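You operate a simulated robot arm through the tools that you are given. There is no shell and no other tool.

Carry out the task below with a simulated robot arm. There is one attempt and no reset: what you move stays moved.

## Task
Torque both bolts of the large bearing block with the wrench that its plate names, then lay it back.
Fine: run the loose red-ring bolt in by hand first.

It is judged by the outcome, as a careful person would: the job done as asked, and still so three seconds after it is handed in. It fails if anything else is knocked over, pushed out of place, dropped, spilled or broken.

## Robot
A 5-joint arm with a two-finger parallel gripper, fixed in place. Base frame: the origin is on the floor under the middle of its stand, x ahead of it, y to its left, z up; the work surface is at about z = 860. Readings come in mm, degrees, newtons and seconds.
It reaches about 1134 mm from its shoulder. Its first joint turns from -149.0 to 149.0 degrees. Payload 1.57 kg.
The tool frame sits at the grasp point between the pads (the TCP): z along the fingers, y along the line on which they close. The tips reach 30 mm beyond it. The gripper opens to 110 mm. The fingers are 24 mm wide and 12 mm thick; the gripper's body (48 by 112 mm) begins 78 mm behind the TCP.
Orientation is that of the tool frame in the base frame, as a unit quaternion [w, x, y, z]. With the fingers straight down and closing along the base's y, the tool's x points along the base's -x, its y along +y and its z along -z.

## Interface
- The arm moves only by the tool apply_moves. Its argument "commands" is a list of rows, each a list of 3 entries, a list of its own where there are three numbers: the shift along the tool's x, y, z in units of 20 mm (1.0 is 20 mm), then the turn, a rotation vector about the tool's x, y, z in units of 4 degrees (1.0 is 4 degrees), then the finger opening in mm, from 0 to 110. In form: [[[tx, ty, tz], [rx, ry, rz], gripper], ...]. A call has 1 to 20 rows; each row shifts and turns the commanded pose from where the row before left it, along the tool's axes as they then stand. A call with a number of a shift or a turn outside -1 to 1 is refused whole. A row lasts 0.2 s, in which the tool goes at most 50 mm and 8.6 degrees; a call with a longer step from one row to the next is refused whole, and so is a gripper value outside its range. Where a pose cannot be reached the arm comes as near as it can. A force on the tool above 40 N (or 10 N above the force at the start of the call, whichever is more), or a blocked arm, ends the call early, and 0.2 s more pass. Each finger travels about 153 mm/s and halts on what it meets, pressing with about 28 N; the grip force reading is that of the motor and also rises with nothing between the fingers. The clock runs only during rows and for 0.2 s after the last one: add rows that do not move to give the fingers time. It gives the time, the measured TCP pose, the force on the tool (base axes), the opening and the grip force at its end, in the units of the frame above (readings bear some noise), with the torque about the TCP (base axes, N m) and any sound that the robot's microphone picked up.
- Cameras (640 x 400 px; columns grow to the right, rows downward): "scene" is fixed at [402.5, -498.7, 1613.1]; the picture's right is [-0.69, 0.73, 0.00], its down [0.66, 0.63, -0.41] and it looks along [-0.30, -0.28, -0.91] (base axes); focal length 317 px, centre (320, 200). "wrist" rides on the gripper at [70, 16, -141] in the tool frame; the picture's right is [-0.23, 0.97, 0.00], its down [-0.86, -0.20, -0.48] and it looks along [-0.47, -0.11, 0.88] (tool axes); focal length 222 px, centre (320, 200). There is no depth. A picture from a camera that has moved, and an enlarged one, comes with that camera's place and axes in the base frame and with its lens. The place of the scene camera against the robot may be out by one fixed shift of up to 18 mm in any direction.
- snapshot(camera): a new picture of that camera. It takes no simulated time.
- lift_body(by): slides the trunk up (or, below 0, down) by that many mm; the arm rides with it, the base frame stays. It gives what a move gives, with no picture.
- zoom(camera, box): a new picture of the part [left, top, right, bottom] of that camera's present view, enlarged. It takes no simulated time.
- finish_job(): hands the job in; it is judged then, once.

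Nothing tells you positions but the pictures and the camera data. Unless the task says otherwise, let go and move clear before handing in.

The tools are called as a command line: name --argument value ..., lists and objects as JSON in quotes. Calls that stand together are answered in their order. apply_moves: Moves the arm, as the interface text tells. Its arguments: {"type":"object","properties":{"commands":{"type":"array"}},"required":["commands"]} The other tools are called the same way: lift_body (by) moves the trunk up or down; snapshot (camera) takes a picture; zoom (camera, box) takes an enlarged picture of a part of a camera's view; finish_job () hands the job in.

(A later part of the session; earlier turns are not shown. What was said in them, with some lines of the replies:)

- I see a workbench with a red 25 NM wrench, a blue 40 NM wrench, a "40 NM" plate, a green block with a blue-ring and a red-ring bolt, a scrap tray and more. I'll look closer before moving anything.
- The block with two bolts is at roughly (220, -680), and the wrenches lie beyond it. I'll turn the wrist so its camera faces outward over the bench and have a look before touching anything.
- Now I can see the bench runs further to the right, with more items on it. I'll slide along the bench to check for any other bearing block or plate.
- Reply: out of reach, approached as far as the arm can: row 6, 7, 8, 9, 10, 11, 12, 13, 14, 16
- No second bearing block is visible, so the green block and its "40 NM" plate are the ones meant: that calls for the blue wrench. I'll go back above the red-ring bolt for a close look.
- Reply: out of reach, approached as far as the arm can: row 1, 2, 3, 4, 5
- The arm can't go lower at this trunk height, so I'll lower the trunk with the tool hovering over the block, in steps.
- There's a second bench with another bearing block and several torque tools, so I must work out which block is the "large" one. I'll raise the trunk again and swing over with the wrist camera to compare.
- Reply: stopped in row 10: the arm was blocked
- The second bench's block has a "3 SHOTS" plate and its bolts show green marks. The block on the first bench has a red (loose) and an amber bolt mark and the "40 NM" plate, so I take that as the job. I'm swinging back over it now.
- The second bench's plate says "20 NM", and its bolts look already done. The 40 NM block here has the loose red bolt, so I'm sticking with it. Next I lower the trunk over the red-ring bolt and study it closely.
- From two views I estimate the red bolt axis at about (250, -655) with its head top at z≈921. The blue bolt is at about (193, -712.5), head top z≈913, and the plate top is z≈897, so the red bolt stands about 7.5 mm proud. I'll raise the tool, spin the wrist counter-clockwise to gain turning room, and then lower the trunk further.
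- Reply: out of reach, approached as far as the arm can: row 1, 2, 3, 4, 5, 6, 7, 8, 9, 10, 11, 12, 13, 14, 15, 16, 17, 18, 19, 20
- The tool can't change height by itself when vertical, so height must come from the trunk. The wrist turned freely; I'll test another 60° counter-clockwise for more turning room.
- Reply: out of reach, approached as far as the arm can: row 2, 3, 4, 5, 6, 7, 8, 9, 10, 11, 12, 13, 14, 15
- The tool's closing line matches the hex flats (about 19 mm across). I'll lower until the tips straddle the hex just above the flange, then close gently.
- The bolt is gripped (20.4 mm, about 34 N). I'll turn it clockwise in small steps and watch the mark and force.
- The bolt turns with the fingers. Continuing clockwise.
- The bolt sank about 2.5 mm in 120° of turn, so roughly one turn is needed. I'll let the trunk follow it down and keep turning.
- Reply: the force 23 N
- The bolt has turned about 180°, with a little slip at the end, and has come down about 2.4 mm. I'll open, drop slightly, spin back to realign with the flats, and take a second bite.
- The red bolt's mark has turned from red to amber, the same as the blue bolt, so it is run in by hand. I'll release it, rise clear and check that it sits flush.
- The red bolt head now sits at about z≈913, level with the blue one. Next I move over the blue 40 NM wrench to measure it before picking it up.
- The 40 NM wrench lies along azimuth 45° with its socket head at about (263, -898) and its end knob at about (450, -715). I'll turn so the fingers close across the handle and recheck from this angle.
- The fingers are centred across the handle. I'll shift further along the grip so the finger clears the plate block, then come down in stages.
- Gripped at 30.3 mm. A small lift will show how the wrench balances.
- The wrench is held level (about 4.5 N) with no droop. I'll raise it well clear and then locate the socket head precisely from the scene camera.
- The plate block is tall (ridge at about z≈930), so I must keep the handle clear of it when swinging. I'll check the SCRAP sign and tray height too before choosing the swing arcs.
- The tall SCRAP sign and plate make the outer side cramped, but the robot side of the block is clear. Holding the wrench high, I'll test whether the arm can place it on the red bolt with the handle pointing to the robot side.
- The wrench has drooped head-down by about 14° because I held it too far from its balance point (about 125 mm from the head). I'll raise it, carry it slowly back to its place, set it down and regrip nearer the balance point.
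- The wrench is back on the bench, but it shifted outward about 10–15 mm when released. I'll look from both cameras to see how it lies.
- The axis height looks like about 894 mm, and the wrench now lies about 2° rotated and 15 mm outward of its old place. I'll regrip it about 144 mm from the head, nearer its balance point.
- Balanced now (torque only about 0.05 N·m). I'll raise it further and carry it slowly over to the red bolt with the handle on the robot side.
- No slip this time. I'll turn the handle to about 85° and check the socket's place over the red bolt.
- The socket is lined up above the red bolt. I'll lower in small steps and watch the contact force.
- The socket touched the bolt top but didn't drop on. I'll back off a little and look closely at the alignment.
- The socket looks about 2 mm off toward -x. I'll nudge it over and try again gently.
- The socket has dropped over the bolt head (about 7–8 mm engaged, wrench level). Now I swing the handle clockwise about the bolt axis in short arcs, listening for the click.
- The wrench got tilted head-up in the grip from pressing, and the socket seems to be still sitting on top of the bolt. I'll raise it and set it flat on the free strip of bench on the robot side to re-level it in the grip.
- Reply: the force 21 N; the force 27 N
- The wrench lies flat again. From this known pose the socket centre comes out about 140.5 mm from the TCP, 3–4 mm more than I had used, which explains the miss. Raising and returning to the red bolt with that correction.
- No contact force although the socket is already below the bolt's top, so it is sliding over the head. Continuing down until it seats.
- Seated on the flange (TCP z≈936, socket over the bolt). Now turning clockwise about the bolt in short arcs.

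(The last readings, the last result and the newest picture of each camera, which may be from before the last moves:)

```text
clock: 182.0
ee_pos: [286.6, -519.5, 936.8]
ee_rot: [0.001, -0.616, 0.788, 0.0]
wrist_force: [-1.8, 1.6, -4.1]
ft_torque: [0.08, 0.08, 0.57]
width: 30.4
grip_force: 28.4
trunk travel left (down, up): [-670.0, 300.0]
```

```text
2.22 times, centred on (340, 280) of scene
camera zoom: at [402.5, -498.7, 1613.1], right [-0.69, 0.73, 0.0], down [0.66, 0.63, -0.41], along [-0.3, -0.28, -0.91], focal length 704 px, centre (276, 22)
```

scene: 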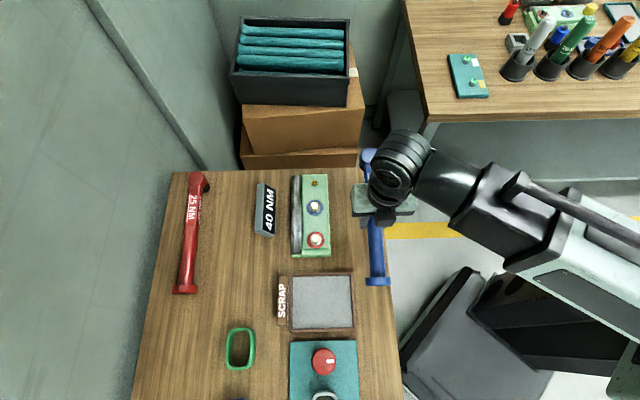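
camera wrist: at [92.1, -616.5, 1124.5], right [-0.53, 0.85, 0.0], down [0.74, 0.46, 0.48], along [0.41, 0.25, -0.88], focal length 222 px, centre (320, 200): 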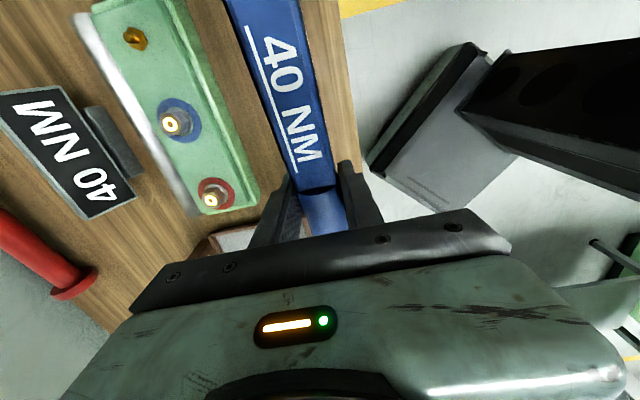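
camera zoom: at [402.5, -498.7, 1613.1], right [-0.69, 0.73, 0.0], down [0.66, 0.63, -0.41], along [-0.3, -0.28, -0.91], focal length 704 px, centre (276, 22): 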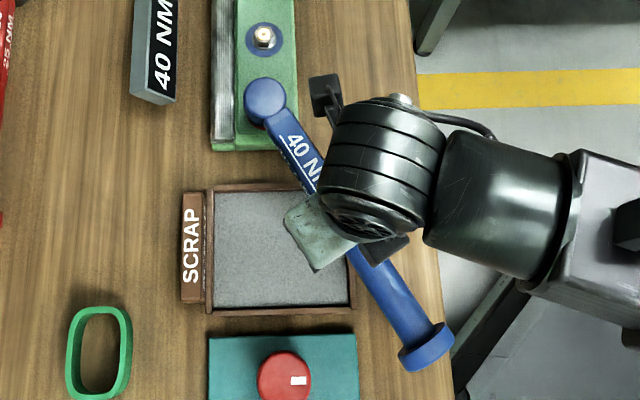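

apply_moves --commands '[[[0.005, -0.2445, 0], [0, 0, 0.5], 20], [[0.005, -0.2445, 0], [0, 0, 0.5], 20], [[0.005, -0.2445, 0], [0, 0, 0.5], 20]]'

zoom --camera "wrist" --box '[200, 10, 400, 190]'

zoom --camera "scene" --box '[290, 200, 350, 260]'

```text
clock: 182.8
ee_pos: [299.5, -523.0, 936.5]
ee_rot: [0.0, -0.574, 0.819, 0.0]
wrist_force: [1.0, 0.1, -2.2]
ft_torque: [-0.08, 0.03, 0.08]
width: 30.3
grip_force: 27.6
trunk travel left (down, up): [-670.0, 300.0]
```

```text
2.22 times, centred on (300, 100) of wrist
camera zoom: at [260.1, -583.2, 1077.6], right [-0.84, 0.55, 0.0], down [0.48, 0.74, 0.48], along [0.26, 0.4, -0.88], focal length 494 px, centre (364, 422)
```

zoom: 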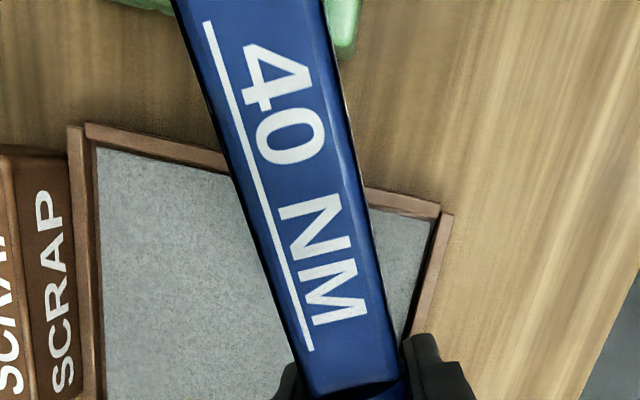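

```text
6.67 times, centred on (320, 230) of scene
camera zoom: at [402.5, -498.7, 1613.1], right [-0.69, 0.73, 0.0], down [0.66, 0.63, -0.41], along [-0.3, -0.28, -0.91], focal length 2112 px, centre (320, 0)
```

zoom: 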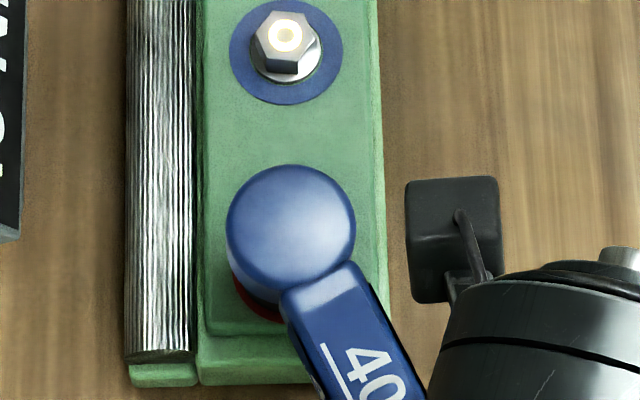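

apply_moves --commands '[[[0.005, -0.2445, 0], [0, 0, 0.5], 20], [[0.005, -0.2445, 0], [0, 0, 0.5], 20]]'

apply_moves --commands '[[[0.005, -0.2445, 0], [0, 0, 0.5], 20], [[0.005, -0.2445, 0], [0, 0, 0.5], 20]]'

snapshot --camera "scene"

```text
clock: 183.4
ee_pos: [308.9, -526.6, 936.6]
ee_rot: [0.0, -0.545, 0.838, 0.0]
wrist_force: [0.4, -0.2, -2.6]
ft_torque: [-0.11, 0.04, 0.07]
width: 30.2
grip_force: 28.8
trunk travel left (down, up): [-670.0, 300.0]
```

```text
clock: 184.0
ee_pos: [317.5, -532.0, 936.5]
ee_rot: [0.0, -0.515, 0.857, 0.0]
wrist_force: [-1.3, 0.9, -2.5]
ft_torque: [-0.04, 0.06, -0.08]
width: 30.4
grip_force: 28.5
trunk travel left (down, up): [-670.0, 300.0]
```

```text
taken
```

scene: 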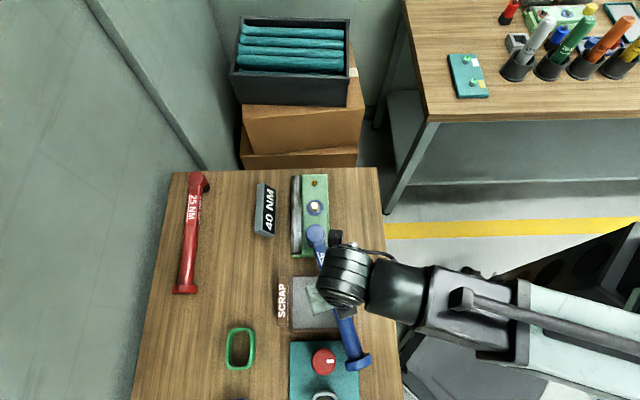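

No click and the resistance has faded. I'll lift the socket off and look at the bolt's orientation and mark.

lift_body --by 40

zoom --camera "scene" --box '[300, 212, 340, 252]'

zoom --camera "wrist" --box '[200, 0, 400, 180]'

```text
clock: 184.8
ee_pos: [318.8, -531.0, 977.0]
ee_rot: [-0.001, -0.516, 0.856, -0.001]
wrist_force: [-0.4, 0.9, -2.9]
ft_torque: [0.05, -0.07, -0.01]
width: 30.4
grip_force: 27.6
trunk travel left (down, up): [-710.0, 260.0]
```

```text
10.00 times, centred on (320, 232) of scene
camera zoom: at [402.5, -498.7, 1613.1], right [-0.69, 0.73, 0.0], down [0.66, 0.63, -0.41], along [-0.3, -0.28, -0.91], focal length 3168 px, centre (320, -120)
```

zoom: 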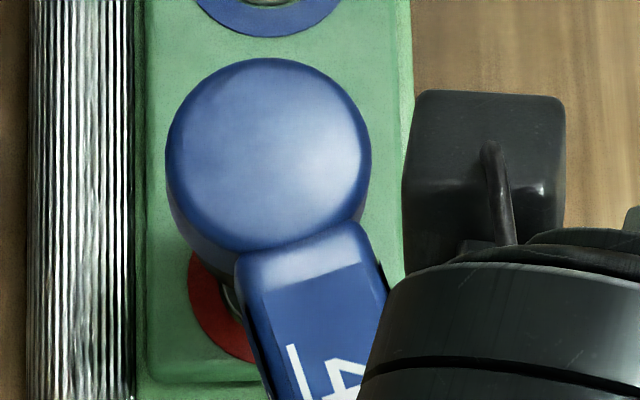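

```text
2.22 times, centred on (300, 90) of wrist
camera zoom: at [270.2, -586.1, 1117.5], right [-0.75, 0.66, 0.0], down [0.58, 0.66, 0.48], along [0.31, 0.36, -0.88], focal length 494 px, centre (364, 444)
```

zoom: 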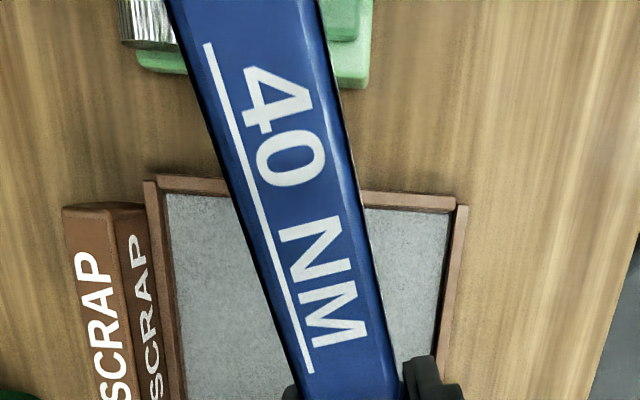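

apply_moves --commands '[[[-0.4, 0, 0], [0, 0, 0], 20], [[-0.7, 0, 0], [0, 0, 0], 20], [[-0.7, 0, 0], [0, 0, 0], 20], [[-0.5, 0, 0], [0, 0, 0], 20], [[-0.2, 0, 0], [0, 0, 0], 20], [[0, 0, 0], [0, 0, 0], 20]]'

zoom --camera "scene" --box '[290, 200, 340, 250]'

zoom --camera "scene" --box '[304, 226, 330, 252]'

```text
clock: 186.2
ee_pos: [341.9, -488.2, 976.3]
ee_rot: [0.0, -0.516, 0.857, 0.0]
wrist_force: [0.2, 0.2, -3.5]
ft_torque: [0.05, -0.01, 0.02]
width: 30.3
grip_force: 28.1
trunk travel left (down, up): [-710.0, 260.0]
```

```text
8.00 times, centred on (315, 225) of scene
camera zoom: at [402.5, -498.7, 1613.1], right [-0.69, 0.73, 0.0], down [0.66, 0.63, -0.41], along [-0.3, -0.28, -0.91], focal length 2534 px, centre (360, 0)
```

zoom: 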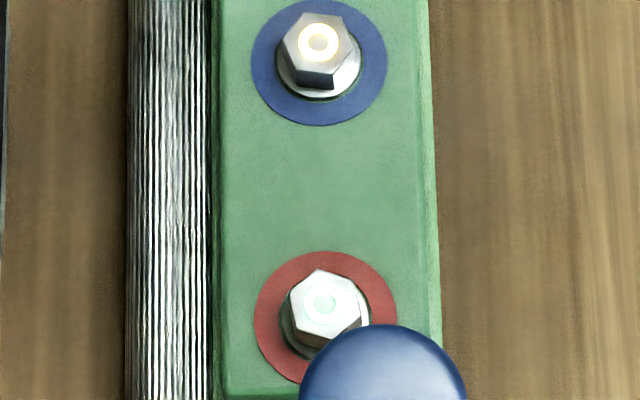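

```text
15.38 times, centred on (317, 239) of scene
camera zoom: at [402.5, -498.7, 1613.1], right [-0.69, 0.73, 0.0], down [0.66, 0.63, -0.41], along [-0.3, -0.28, -0.91], focal length 4874 px, centre (366, -400)
```

zoom: 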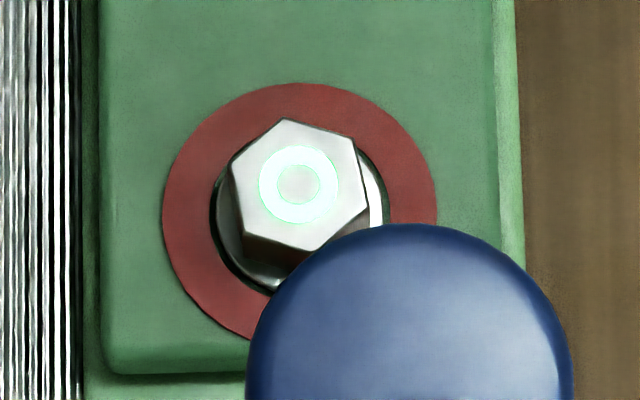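

The red bolt's mark has turned green, so it is torqued. Next the blue-ring bolt at about (192.7, -712.5), using the same 140.7 mm offset.

apply_moves --commands '[[[0.28, 0.18, 0], [0, 0, 0], 20], [[0.552, 0.354, 0], [0, 0, 0], 20], [[0.552, 0.354, 0], [0, 0, 0], 20], [[0.552, 0.354, 0], [0, 0, 0], 20], [[0.552, 0.354, 0], [0, 0, 0], 20], [[0.552, 0.354, 0], [0, 0, 0], 20], [[0.552, 0.354, 0], [0, 0, 0], 20], [[0.552, 0.354, 0], [0, 0, 0], 20], [[0.552, 0.354, 0], [0, 0, 0], 20], [[0.552, 0.354, 0], [0, 0, 0], 20], [[0.552, 0.354, 0], [0, 0, 0], 20], [[0.552, 0.354, 0], [0, 0, 0], 20], [[0.552, 0.354, 0], [0, 0, 0], 20], [[0.28, 0.17, 0], [0, 0, 0], 20], [[0, 0, 0], [0, 0, 0], 20]]'

apply_moves --commands '[[[0, 0, 0], [0, 0, -0.3], 20], [[0, 0, 0], [0, 0, -0.6], 20], [[0, 0, 0], [0, 0, -0.6], 20], [[0, 0, 0], [0, 0, -0.6], 20], [[0, 0, 0], [0, 0, -0.6], 20], [[0, 0, 0], [0, 0, -0.6], 20], [[0, 0, 0], [0, 0, -0.6], 20], [[0, 0, 0], [0, 0, -0.6], 20], [[0, 0, 0], [0, 0, -0.6], 20], [[0, 0, 0], [0, 0, -0.6], 20], [[0, 0, 0], [0, 0, -0.6], 20], [[0, 0, 0], [0, 0, -0.6], 20], [[0, 0, 0], [0, 0, -0.16], 20], [[0, 0, 0], [0, 0, 0], 20]]'

zoom --camera "wrist" --box '[200, 10, 400, 190]'

zoom --camera "scene" --box '[290, 180, 350, 260]'

```text
clock: 189.4
ee_pos: [191.6, -569.9, 975.6]
ee_rot: [0.0, -0.515, 0.857, 0.0]
wrist_force: [-0.1, -0.4, -4.3]
ft_torque: [0.04, -0.07, 0.04]
width: 30.5
grip_force: 27.7
trunk travel left (down, up): [-710.0, 260.0]
```

```text
clock: 192.4
ee_pos: [191.6, -571.2, 977.1]
ee_rot: [-0.001, 0.709, -0.705, 0.0]
wrist_force: [0.1, 0.2, -2.9]
ft_torque: [0.08, 0.01, 0.04]
width: 30.4
grip_force: 28.2
trunk travel left (down, up): [-710.0, 260.0]
```

```text
2.22 times, centred on (300, 100) of wrist
camera zoom: at [176.0, -641.2, 1117.5], right [-0.98, 0.22, 0.0], down [0.19, 0.86, 0.48], along [0.11, 0.47, -0.88], focal length 494 px, centre (364, 422)
```

zoom: 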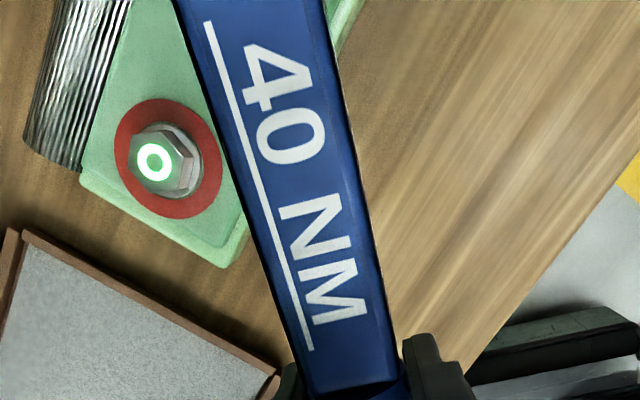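

```text
5.00 times, centred on (320, 220) of scene
camera zoom: at [402.5, -498.7, 1613.1], right [-0.69, 0.73, 0.0], down [0.66, 0.63, -0.41], along [-0.3, -0.28, -0.91], focal length 1584 px, centre (320, 100)
```

zoom: 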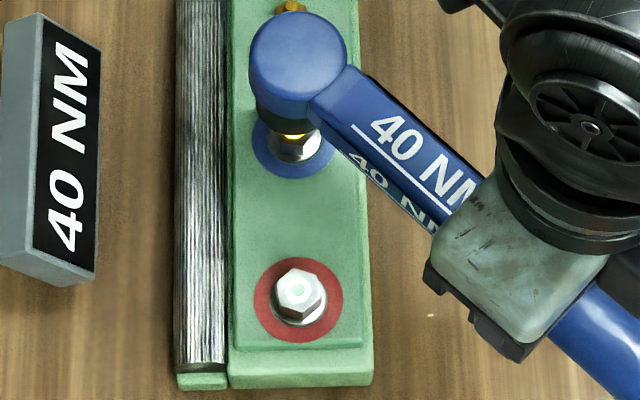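

The wrist camera clearly shows the red bolt's green mark. I'll fine-shift about 1 mm and lower onto the blue bolt.

apply_moves --commands '[[[0.06, -0.032, 0], [0, 0, 0], 20], [[0, 0, 0], [0, 0, 0], 20]]'

lift_body --by -27

lift_body --by -2

lift_body --by -1

lift_body --by -1

```text
clock: 193.0
ee_pos: [193.0, -572.8, 976.0]
ee_rot: [0.0, 0.709, -0.705, 0.0]
wrist_force: [-1.3, 0.0, -4.7]
ft_torque: [0.04, 0.0, 0.05]
width: 30.5
grip_force: 28.0
trunk travel left (down, up): [-710.0, 260.0]
```

```text
clock: 193.8
ee_pos: [193.2, -572.4, 949.7]
ee_rot: [0.0, 0.709, -0.705, -0.001]
wrist_force: [0.5, -0.3, -4.3]
ft_torque: [0.07, -0.02, 0.01]
width: 30.2
grip_force: 28.2
trunk travel left (down, up): [-683.0, 287.0]
```

```text
clock: 194.3
ee_pos: [193.5, -571.9, 947.7]
ee_rot: [0.0, 0.708, -0.706, 0.0]
wrist_force: [0.1, 0.7, -3.6]
ft_torque: [0.04, -0.02, 0.03]
width: 30.6
grip_force: 27.9
trunk travel left (down, up): [-681.0, 289.0]
```

```text
clock: 194.8
ee_pos: [192.8, -573.0, 946.8]
ee_rot: [0.0, 0.709, -0.706, -0.001]
wrist_force: [0.4, 0.3, -4.2]
ft_torque: [0.09, -0.01, -0.03]
width: 30.6
grip_force: 28.6
trunk travel left (down, up): [-680.0, 290.0]
```

```text
clock: 195.3
ee_pos: [192.8, -572.5, 945.0]
ee_rot: [0.001, 0.709, -0.705, 0.001]
wrist_force: [0.3, 1.0, -5.0]
ft_torque: [0.09, -0.05, 0.04]
width: 30.5
grip_force: 28.4
trunk travel left (down, up): [-679.0, 291.0]
```

lift_body --by -2

lift_body --by -2

lift_body --by -2

lift_body --by -2

lift_body --by -1

zoom --camera "scene" --box '[290, 180, 350, 240]'

```text
clock: 195.8
ee_pos: [193.0, -573.0, 943.9]
ee_rot: [0.0, 0.709, -0.705, 0.0]
wrist_force: [-0.2, 0.3, -3.9]
ft_torque: [0.09, -0.01, 0.01]
width: 30.5
grip_force: 27.3
trunk travel left (down, up): [-677.0, 293.0]
```

```text
clock: 196.3
ee_pos: [192.5, -571.9, 941.0]
ee_rot: [0.0, 0.709, -0.706, 0.0]
wrist_force: [0.5, 0.8, -4.2]
ft_torque: [0.07, 0.0, 0.03]
width: 30.4
grip_force: 28.2
trunk travel left (down, up): [-675.0, 295.0]
```

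```text
clock: 196.9
ee_pos: [193.2, -572.4, 939.7]
ee_rot: [0.0, 0.709, -0.705, 0.0]
wrist_force: [-1.3, 0.0, -4.2]
ft_torque: [0.0, 0.01, -0.02]
width: 30.5
grip_force: 28.6
trunk travel left (down, up): [-673.0, 297.0]
```

```text
clock: 197.4
ee_pos: [193.0, -571.6, 936.7]
ee_rot: [0.0, 0.709, -0.705, -0.001]
wrist_force: [-0.6, 0.1, -3.9]
ft_torque: [0.09, -0.01, 0.02]
width: 30.5
grip_force: 28.1
trunk travel left (down, up): [-671.0, 299.0]
```

```text
clock: 197.9
ee_pos: [193.5, -572.4, 937.4]
ee_rot: [0.0, 0.709, -0.705, 0.0]
wrist_force: [0.4, -1.8, 0.9]
ft_torque: [-0.6, -0.09, 0.13]
width: 30.7
grip_force: 27.7
trunk travel left (down, up): [-670.0, 300.0]
```

```text
6.67 times, centred on (320, 210) of scene
camera zoom: at [402.5, -498.7, 1613.1], right [-0.69, 0.73, 0.0], down [0.66, 0.63, -0.41], along [-0.3, -0.28, -0.91], focal length 2112 px, centre (320, 133)
```

zoom: 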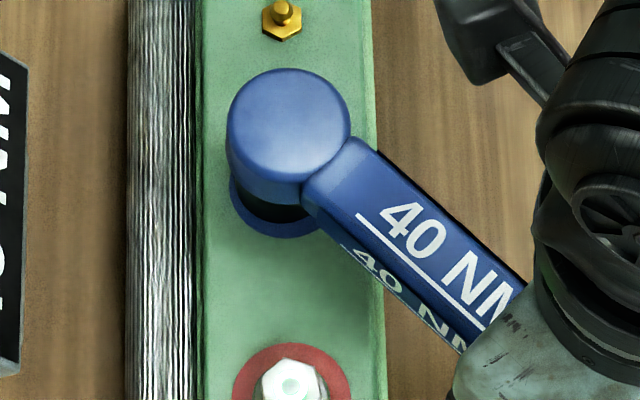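

Seated on the blue bolt at the first try. Turning clockwise in short arcs.

apply_moves --commands '[[[0.005, -0.2445, 0], [0, 0, 0.5], 20], [[0.005, -0.2445, 0], [0, 0, 0.5], 20], [[0.005, -0.2445, 0], [0, 0, 0.5], 20]]'

apply_moves --commands '[[[0.005, -0.2445, 0], [0, 0, 0.5], 20], [[0.005, -0.2445, 0], [0, 0, 0.5], 20]]'

apply_moves --commands '[[[0.005, -0.2445, 0], [0, 0, 0.5], 20], [[0.005, -0.2445, 0], [0, 0, 0.5], 20]]'

zoom --camera "scene" --box '[290, 180, 350, 240]'

```text
clock: 198.7
ee_pos: [207.6, -573.6, 936.6]
ee_rot: [-0.001, -0.671, 0.742, -0.001]
wrist_force: [-0.2, 1.8, -2.5]
ft_torque: [-0.19, 0.06, 0.52]
width: 30.5
grip_force: 27.9
trunk travel left (down, up): [-670.0, 300.0]
```

```text
clock: 199.3
ee_pos: [216.8, -573.0, 936.9]
ee_rot: [0.0, -0.644, 0.765, -0.001]
wrist_force: [-0.6, 1.5, -3.5]
ft_torque: [-0.05, 0.03, 0.73]
width: 30.3
grip_force: 27.2
trunk travel left (down, up): [-670.0, 300.0]
```

```text
clock: 199.9
ee_pos: [228.0, -577.1, 937.5]
ee_rot: [0.0, -0.618, 0.786, -0.001]
wrist_force: [-0.5, 4.4, -3.9]
ft_torque: [0.15, -0.01, 0.76]
width: 30.4
grip_force: 27.9
trunk travel left (down, up): [-670.0, 300.0]
```

```text
6.67 times, centred on (320, 210) of scene
camera zoom: at [402.5, -498.7, 1613.1], right [-0.69, 0.73, 0.0], down [0.66, 0.63, -0.41], along [-0.3, -0.28, -0.91], focal length 2112 px, centre (320, 133)
```

zoom: 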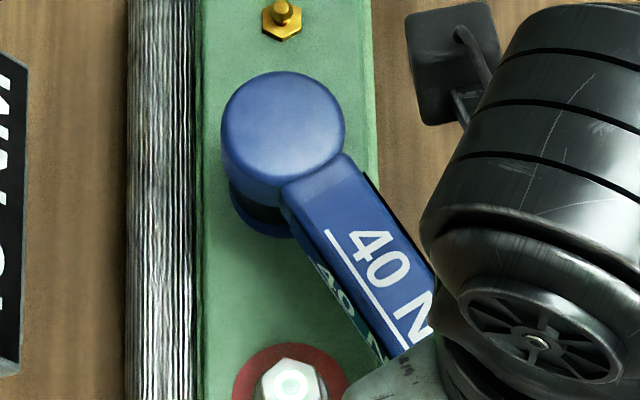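

apply_moves --commands '[[[0.005, -0.2445, 0], [0, 0, 0.5], 20]]'

apply_moves --commands '[[[0.005, -0.2445, 0], [0, 0, 0.5], 20]]'

apply_moves --commands '[[[0.005, -0.2445, 0], [0, 0, 0.5], 20]]'

```text
clock: 200.3
ee_pos: [231.7, -578.3, 937.5]
ee_rot: [0.0, -0.604, 0.797, -0.001]
wrist_force: [2.0, 2.0, -2.8]
ft_torque: [-0.06, -0.04, 0.21]
width: 30.5
grip_force: 28.4
trunk travel left (down, up): [-670.0, 300.0]
```

```text
clock: 200.7
ee_pos: [235.1, -579.6, 936.7]
ee_rot: [0.0, -0.59, 0.807, 0.0]
wrist_force: [1.7, 4.3, -2.4]
ft_torque: [-0.04, 0.04, 0.15]
width: 30.3
grip_force: 28.5
trunk travel left (down, up): [-670.0, 300.0]
```

```text
clock: 201.1
ee_pos: [240.4, -581.8, 936.0]
ee_rot: [0.0, -0.576, 0.817, 0.001]
wrist_force: [0.9, 6.4, -3.4]
ft_torque: [0.21, -0.05, -0.15]
width: 30.3
grip_force: 28.8
trunk travel left (down, up): [-670.0, 300.0]
```

The resistance peaked and released just as with the red bolt. Lifting the socket off to check the mark.

lift_body --by 45

apply_moves --commands '[[[-0.4, 0, 0], [0, 0, 0], 20], [[-0.4, -0.4, 0], [0, 0, 0], 20], [[-0.4, -0.6, 0], [0, 0, 0], 20], [[-0.4, -0.6, 0], [0, 0, 0], 20], [[-0.4, -0.6, 0], [0, 0, 0], 20], [[0, -0.3, 0], [0, 0, 0], 20], [[0, 0, 0], [0, 0, 0], 20]]'

zoom --camera "scene" --box '[280, 180, 360, 260]'

zoom --camera "scene" --box '[302, 194, 328, 220]'

snapshot --camera "wrist"

```text
clock: 202.0
ee_pos: [240.8, -582.0, 980.4]
ee_rot: [0.0, -0.576, 0.818, 0.001]
wrist_force: [0.2, -0.2, -3.3]
ft_torque: [0.08, -0.03, 0.04]
width: 30.5
grip_force: 28.2
trunk travel left (down, up): [-715.0, 255.0]
```

```text
clock: 203.6
ee_pos: [301.3, -560.8, 981.9]
ee_rot: [0.0, -0.575, 0.818, 0.0]
wrist_force: [-0.6, 0.5, -3.4]
ft_torque: [0.08, -0.02, -0.02]
width: 30.5
grip_force: 28.1
trunk travel left (down, up): [-715.0, 255.0]
```

```text
5.00 times, centred on (320, 220) of scene
camera zoom: at [402.5, -498.7, 1613.1], right [-0.69, 0.73, 0.0], down [0.66, 0.63, -0.41], along [-0.3, -0.28, -0.91], focal length 1584 px, centre (320, 100)
```

zoom: 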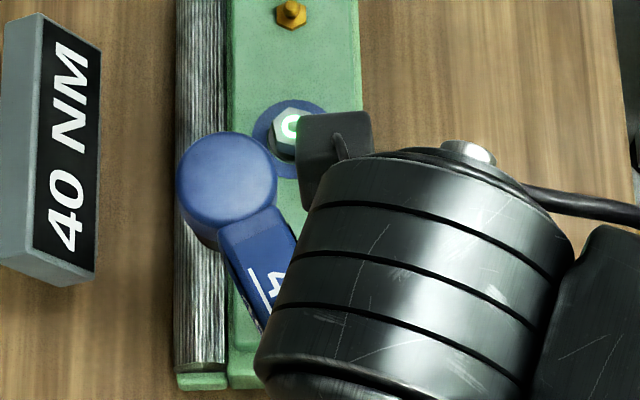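

```text
15.38 times, centred on (315, 207) of scene
camera zoom: at [402.5, -498.7, 1613.1], right [-0.69, 0.73, 0.0], down [0.66, 0.63, -0.41], along [-0.3, -0.28, -0.91], focal length 4874 px, centre (397, 92)
```

zoom: 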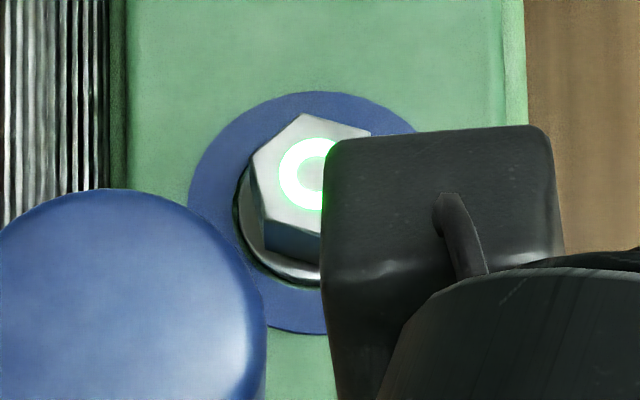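

```text
taken
camera wrist: at [261.9, -621.2, 1122.5], right [-0.84, 0.54, 0.0], down [0.48, 0.74, 0.48], along [0.26, 0.4, -0.88], focal length 222 px, centre (320, 200)
```

wrist: 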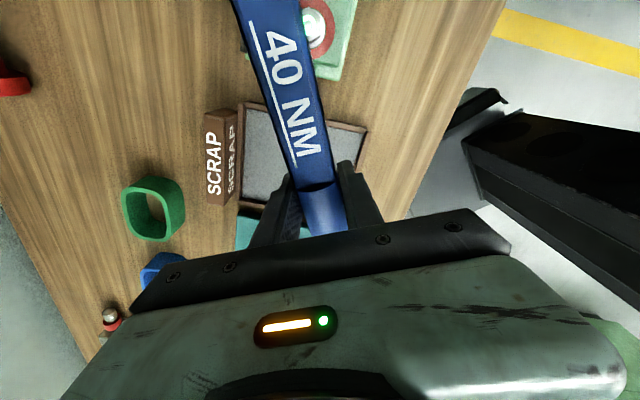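

Both bolts now show green. I'll carry the wrench back to its original place: raise, turn parallel to the bench, then move over slowly.

lift_body --by 40

apply_moves --commands '[[[0, 0, 0], [0, 0, 0.3], 20], [[0, 0, 0], [0, 0, 0.6], 20], [[0, 0, 0], [0, 0, 0.6], 20], [[0, 0, 0], [0, 0, 0.6], 20], [[0, 0, 0], [0, 0, 0.6], 20], [[0, 0, 0], [0, 0, 0.6], 20], [[0, 0, 0], [0, 0, 0.6], 20], [[0, 0, 0], [0, 0, 0.6], 20], [[0, 0, 0], [0, 0, 0.6], 20], [[0, 0, 0], [0, 0, 0.6], 20], [[0, 0, 0], [0, 0, 0.54], 20], [[0, 0, 0], [0, 0, 0], 20]]'

zoom --camera "wrist" --box '[200, 10, 400, 190]'

```text
clock: 204.4
ee_pos: [300.9, -561.3, 1021.7]
ee_rot: [0.0, -0.575, 0.818, 0.0]
wrist_force: [0.0, -0.3, -3.8]
ft_torque: [0.03, -0.02, 0.03]
width: 30.4
grip_force: 27.8
trunk travel left (down, up): [-755.0, 215.0]
```

```text
clock: 207.0
ee_pos: [301.4, -560.2, 1021.8]
ee_rot: [-0.001, -0.385, 0.923, 0.0]
wrist_force: [-0.9, -0.1, -4.4]
ft_torque: [0.04, -0.03, 0.03]
width: 30.2
grip_force: 27.9
trunk travel left (down, up): [-755.0, 215.0]
```

```text
2.22 times, centred on (300, 100) of wrist
camera zoom: at [240.1, -599.4, 1162.5], right [-0.53, 0.85, 0.0], down [0.74, 0.47, 0.48], along [0.4, 0.26, -0.88], focal length 494 px, centre (364, 422)
```

zoom: 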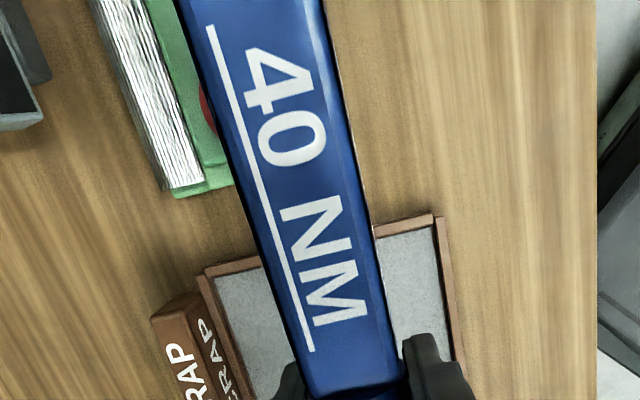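

apply_moves --commands '[[[0.168, -0.279, 0], [0, 0, 0], 20], [[0.3358, -0.558, 0], [0, 0, 0], 20], [[0.3358, -0.558, 0], [0, 0, 0], 20], [[0.3358, -0.558, 0], [0, 0, 0], 20], [[0.3358, -0.558, 0], [0, 0, 0], 20], [[0.3358, -0.558, 0], [0, 0, 0], 20], [[0.3358, -0.558, 0], [0, 0, 0], 20], [[0.3358, -0.558, 0], [0, 0, 0], 20], [[0.3358, -0.558, 0], [0, 0, 0], 20], [[0.3358, -0.558, 0], [0, 0, 0], 20], [[0.3358, -0.558, 0], [0, 0, 0], 20], [[0.3358, -0.558, 0], [0, 0, 0], 20], [[0.3358, -0.558, 0], [0, 0, 0], 20], [[0.3358, -0.558, 0], [0, 0, 0], 20], [[0.3358, -0.558, 0], [0, 0, 0], 20], [[0.3358, -0.558, 0], [0, 0, 0], 20], [[0.3358, -0.558, 0], [0, 0, 0], 20], [[0.3358, -0.558, 0], [0, 0, 0], 20], [[0.3358, -0.558, 0], [0, 0, 0], 20], [[0.168, -0.279, 0], [0, 0, 0], 20]]'

snapshot --camera "wrist"

snapshot --camera "scene"

```text
clock: 211.2
ee_pos: [362.5, -802.6, 1021.3]
ee_rot: [0.0, -0.386, 0.923, 0.0]
wrist_force: [-0.2, 0.0, -4.2]
ft_torque: [0.03, -0.05, -0.01]
width: 30.4
grip_force: 28.0
trunk travel left (down, up): [-755.0, 215.0]
```

```text
taken
camera wrist: at [301.9, -840.6, 1162.3], right [-0.53, 0.85, 0.0], down [0.74, 0.47, 0.48], along [0.4, 0.26, -0.88], focal length 222 px, centre (320, 200)
```

wrist: 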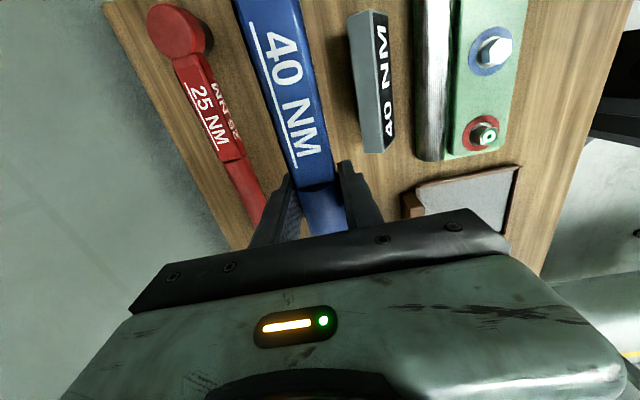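

```text
taken
```

scene: 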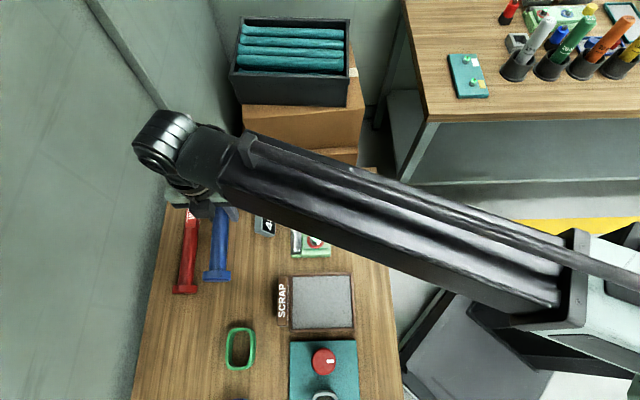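

lift_body --by -100

lift_body --by -17

zoom --camera "wrist" --box '[200, 10, 440, 200]'

lift_body --by -3

lift_body --by -2

lift_body --by -2

```text
clock: 212.5
ee_pos: [362.5, -800.2, 920.0]
ee_rot: [-0.001, -0.386, 0.923, 0.0]
wrist_force: [0.0, -0.6, -4.7]
ft_torque: [0.07, -0.03, -0.01]
width: 30.4
grip_force: 28.1
trunk travel left (down, up): [-655.0, 315.0]
```

```text
clock: 213.2
ee_pos: [362.4, -802.0, 905.1]
ee_rot: [0.0, -0.386, 0.922, 0.0]
wrist_force: [-0.1, -0.6, -3.5]
ft_torque: [0.03, -0.03, 0.01]
width: 30.4
grip_force: 27.6
trunk travel left (down, up): [-638.0, 332.0]
```

```text
2.11 times, centred on (320, 105) of wrist
camera zoom: at [301.8, -840.3, 1045.3], right [-0.53, 0.85, 0.0], down [0.74, 0.47, 0.48], along [0.4, 0.26, -0.88], focal length 468 px, centre (320, 400)
```

zoom: 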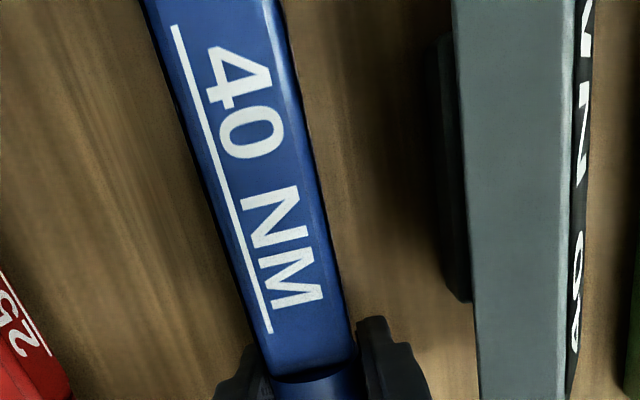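

```text
clock: 213.7
ee_pos: [363.1, -801.9, 900.8]
ee_rot: [0.001, -0.386, 0.922, 0.0]
wrist_force: [-0.3, -0.3, -3.4]
ft_torque: [0.06, -0.07, -0.01]
width: 30.3
grip_force: 28.0
trunk travel left (down, up): [-635.0, 335.0]
```

```text
clock: 214.2
ee_pos: [362.9, -801.7, 899.1]
ee_rot: [0.0, -0.386, 0.922, 0.0]
wrist_force: [-0.5, 0.9, -4.0]
ft_torque: [0.04, -0.05, 0.03]
width: 30.3
grip_force: 28.3
trunk travel left (down, up): [-633.0, 337.0]
```

```text
clock: 214.7
ee_pos: [362.8, -801.6, 898.4]
ee_rot: [0.0, -0.385, 0.923, 0.0]
wrist_force: [-0.3, 0.6, -5.0]
ft_torque: [0.04, -0.05, -0.01]
width: 30.5
grip_force: 27.9
trunk travel left (down, up): [-631.0, 339.0]
```

lift_body --by -1

lift_body --by -1

lift_body --by -1

```text
clock: 215.2
ee_pos: [363.5, -802.1, 896.6]
ee_rot: [0.0, -0.387, 0.922, 0.001]
wrist_force: [0.2, -0.9, -4.4]
ft_torque: [0.03, -0.03, 0.02]
width: 30.3
grip_force: 27.9
trunk travel left (down, up): [-630.0, 340.0]
```

```text
clock: 215.8
ee_pos: [363.1, -802.8, 896.1]
ee_rot: [0.001, -0.386, 0.922, 0.0]
wrist_force: [1.3, -2.7, 4.2]
ft_torque: [-0.52, 0.47, 0.3]
width: 30.6
grip_force: 28.6
trunk travel left (down, up): [-629.0, 341.0]
```

```text
clock: 216.3
ee_pos: [361.7, -800.2, 895.6]
ee_rot: [0.0, -0.385, 0.923, -0.001]
wrist_force: [4.2, -6.7, 17.8]
ft_torque: [-0.07, -0.06, -0.21]
width: 30.4
grip_force: 28.4
trunk travel left (down, up): [-628.0, 342.0]
```

lift_body --by 1

apply_moves --commands '[[[0, 0, 0], [0, 0, 0], 30.5], [[0, 0, 0], [0, 0, 0], 31], [[0, 0, 0], [0, 0, 0], 32], [[0, 0, 0], [0, 0, 0], 33], [[0, 0, 0], [0, 0, 0], 35], [[0, 0, 0], [0, 0, 0], 37], [[0, 0, 0], [0, 0, 0], 39], [[0, 0, 0], [0, 0, 0], 41], [[0, 0, 0], [0, 0, 0], 42]]'

zoom --camera "wrist" --box '[200, 10, 440, 200]'

```text
clock: 216.8
ee_pos: [361.6, -802.5, 894.7]
ee_rot: [0.0, -0.386, 0.923, 0.0]
wrist_force: [1.4, -1.2, 4.0]
ft_torque: [-0.2, 0.15, 0.08]
width: 30.4
grip_force: 28.2
trunk travel left (down, up): [-629.0, 341.0]
```

```text
clock: 218.8
ee_pos: [362.8, -801.3, 896.9]
ee_rot: [-0.001, -0.386, 0.923, 0.0]
wrist_force: [-0.8, -0.5, 0.4]
ft_torque: [-0.01, 0.0, -0.03]
width: 42.0
grip_force: 0.1
trunk travel left (down, up): [-629.0, 341.0]
```

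```text
2.11 times, centred on (320, 105) of wrist
camera zoom: at [301.8, -840.1, 1036.6], right [-0.53, 0.85, 0.0], down [0.74, 0.47, 0.48], along [0.4, 0.26, -0.88], focal length 468 px, centre (320, 400)
```

zoom: 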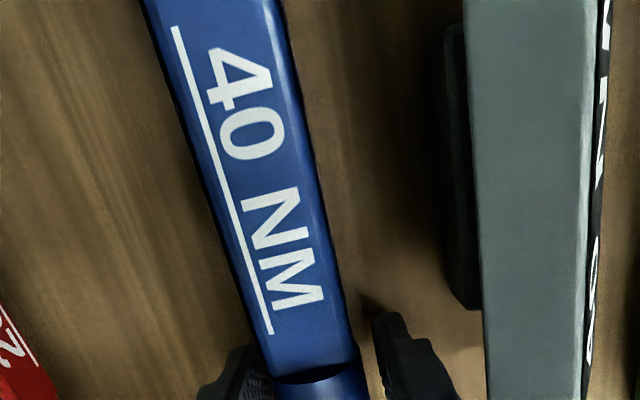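

Released cleanly with no shift. Rising straight up and checking.

lift_body --by 30

lift_body --by 110

snapshot --camera "wrist"

apply_moves --commands '[[[0, 0.8, 0], [0, 0, 0], 42], [[0, 1, 0], [0, 0, 0], 42], [[0, 1, 0], [0, 0, 0], 42], [[0, 1, 0], [0, 0, 0], 42], [[0, 1, 0], [0, 0, 0], 42], [[0, 1, 0], [0, 0, 0], 42], [[0, 1, 0], [0, 0, 0], 42], [[0, 1, 0], [0, 0, 0], 42], [[0, 1, 0], [0, 0, 0], 42], [[0, 1, 0], [0, 0, 0], 42], [[0, 1, 0], [0, 0, 0], 42], [[0, 0.5, 0], [0, 0, 0], 42], [[0, 0, 0], [0, 0, 0], 42]]'

snapshot --camera "scene"

zoom --camera "scene" --box '[160, 160, 400, 310]'

```text
clock: 219.5
ee_pos: [363.5, -801.3, 925.6]
ee_rot: [0.0, -0.386, 0.923, -0.001]
wrist_force: [0.2, 0.6, 0.0]
ft_torque: [0.0, 0.0, -0.03]
width: 42.0
grip_force: 0.0
trunk travel left (down, up): [-659.0, 311.0]
```

```text
clock: 220.9
ee_pos: [362.4, -800.8, 1036.2]
ee_rot: [0.0, -0.386, 0.923, 0.001]
wrist_force: [0.2, -0.5, -0.7]
ft_torque: [0.02, 0.01, -0.01]
width: 41.9
grip_force: 0.0
trunk travel left (down, up): [-769.0, 201.0]
```

```text
taken
camera wrist: at [301.8, -840.1, 1176.6], right [-0.53, 0.85, 0.0], down [0.74, 0.47, 0.48], along [0.4, 0.26, -0.88], focal length 222 px, centre (320, 200)
```

wrist: 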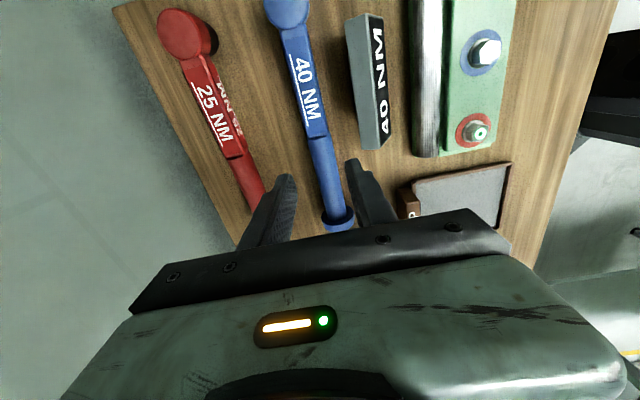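

```text
clock: 223.7
ee_pos: [202.1, -643.0, 1036.1]
ee_rot: [0.0, -0.386, 0.923, 0.0]
wrist_force: [0.0, 0.0, -0.1]
ft_torque: [0.03, 0.0, -0.01]
width: 42.1
grip_force: 0.1
trunk travel left (down, up): [-769.0, 201.0]
```

```text
taken
```

scene: 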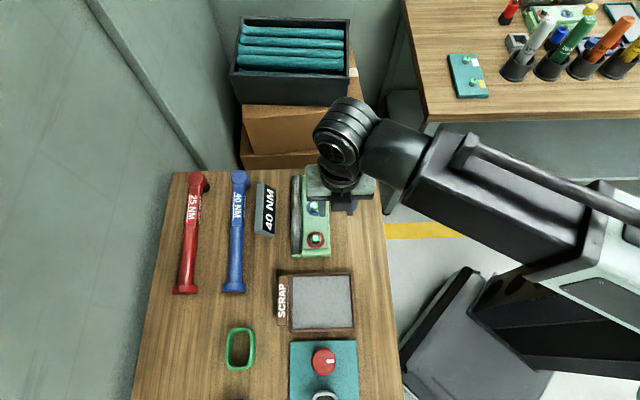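

```text
2.67 times, centred on (280, 235) of scene
camera zoom: at [402.5, -498.7, 1613.1], right [-0.69, 0.73, 0.0], down [0.66, 0.63, -0.41], along [-0.3, -0.28, -0.91], focal length 845 px, centre (427, 107)
```

zoom: 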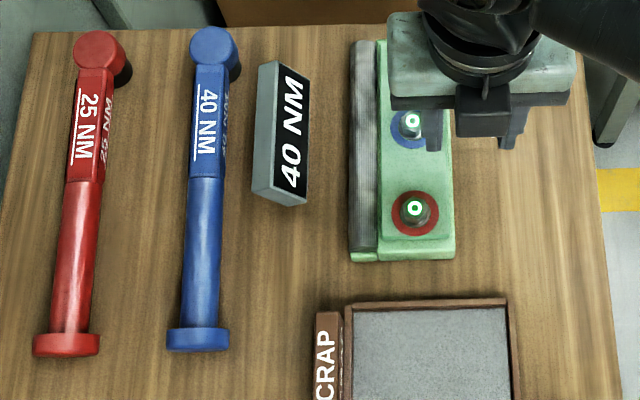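

The wrench lies within about 3 mm of where it was, both bolts show green, and nothing else has moved. I'll raise the arm clear, take a last look and hand in.

lift_body --by 150

apply_moves --commands '[[[0, 0, 0], [0, 0, 0], 42], [[0, 0, 0], [0, 0, 0], 42]]'

snapshot --camera "scene"

snapshot --camera "wrist"

```text
clock: 225.5
ee_pos: [201.4, -642.6, 1186.2]
ee_rot: [0.0, -0.386, 0.922, 0.0]
wrist_force: [-0.5, 0.6, 0.2]
ft_torque: [0.01, -0.02, 0.01]
width: 41.7
grip_force: 0.1
trunk travel left (down, up): [-919.0, 51.0]
```

```text
clock: 226.1
ee_pos: [202.9, -642.4, 1185.7]
ee_rot: [0.001, -0.386, 0.923, 0.0]
wrist_force: [-0.1, -0.7, -0.3]
ft_torque: [0.01, -0.03, -0.02]
width: 42.1
grip_force: 0.1
trunk travel left (down, up): [-919.0, 51.0]
```

```text
taken
```

scene: 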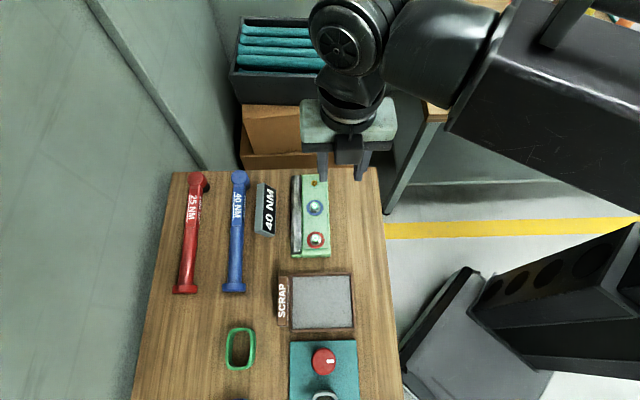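

```text
taken
camera wrist: at [141.5, -680.7, 1326.6], right [-0.53, 0.85, 0.0], down [0.74, 0.47, 0.48], along [0.4, 0.26, -0.88], focal length 222 px, centre (320, 200)
```

wrist: 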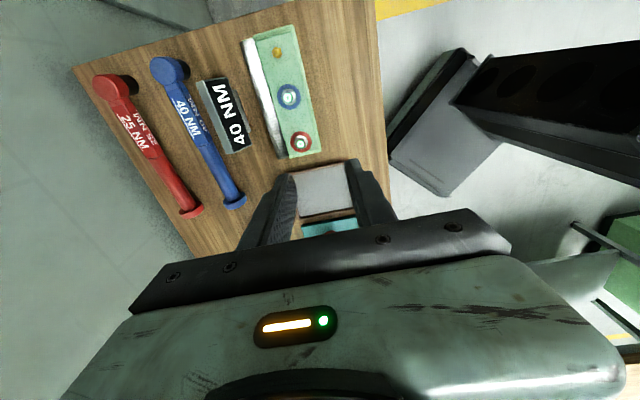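

Both bolts show green, the 40 NM wrench is back in its place beside the 25 NM one, and the gripper is empty and clear. Handing in now.

finish_job

```text
The job is handed in.
```

I torqued both bolts of the bearing block with the blue 40 NM wrench named on its plate and handed the job in. Both bolt marks now show green.

- **Which block:** there was a second bearing block of about the same size on another bench, with a 20 NM plate. Its bolts already showed green. The 40 NM block had the loose red-ring bolt, so I took that as the "large" one.
- **Red-ring bolt:** I ran it in by hand first, until its mark went from red to amber and its head sat level with the blue-ring bolt. The wrench then turned it green. My first try at seating the socket missed by about 3–4 mm. I set the wrench down on an empty strip of the bench to level it in the grip, then reseated it.
- **Blue-ring bolt:** the wrench seated first time and its mark went green.
- **Torque:** the microphone reported no click on either bolt. On both, the resistance built up and then released, and the mark had turned green when I lifted the wrench off.
- **Wrench:** it is back within about 3–4 mm of where it started. Before the torquing I had set it back there once to regrip it, and it slid about 15 mm on release; I picked it up again from there.

In the last pictures nothing else looked moved, and the gripper is empty and clear of the bench.
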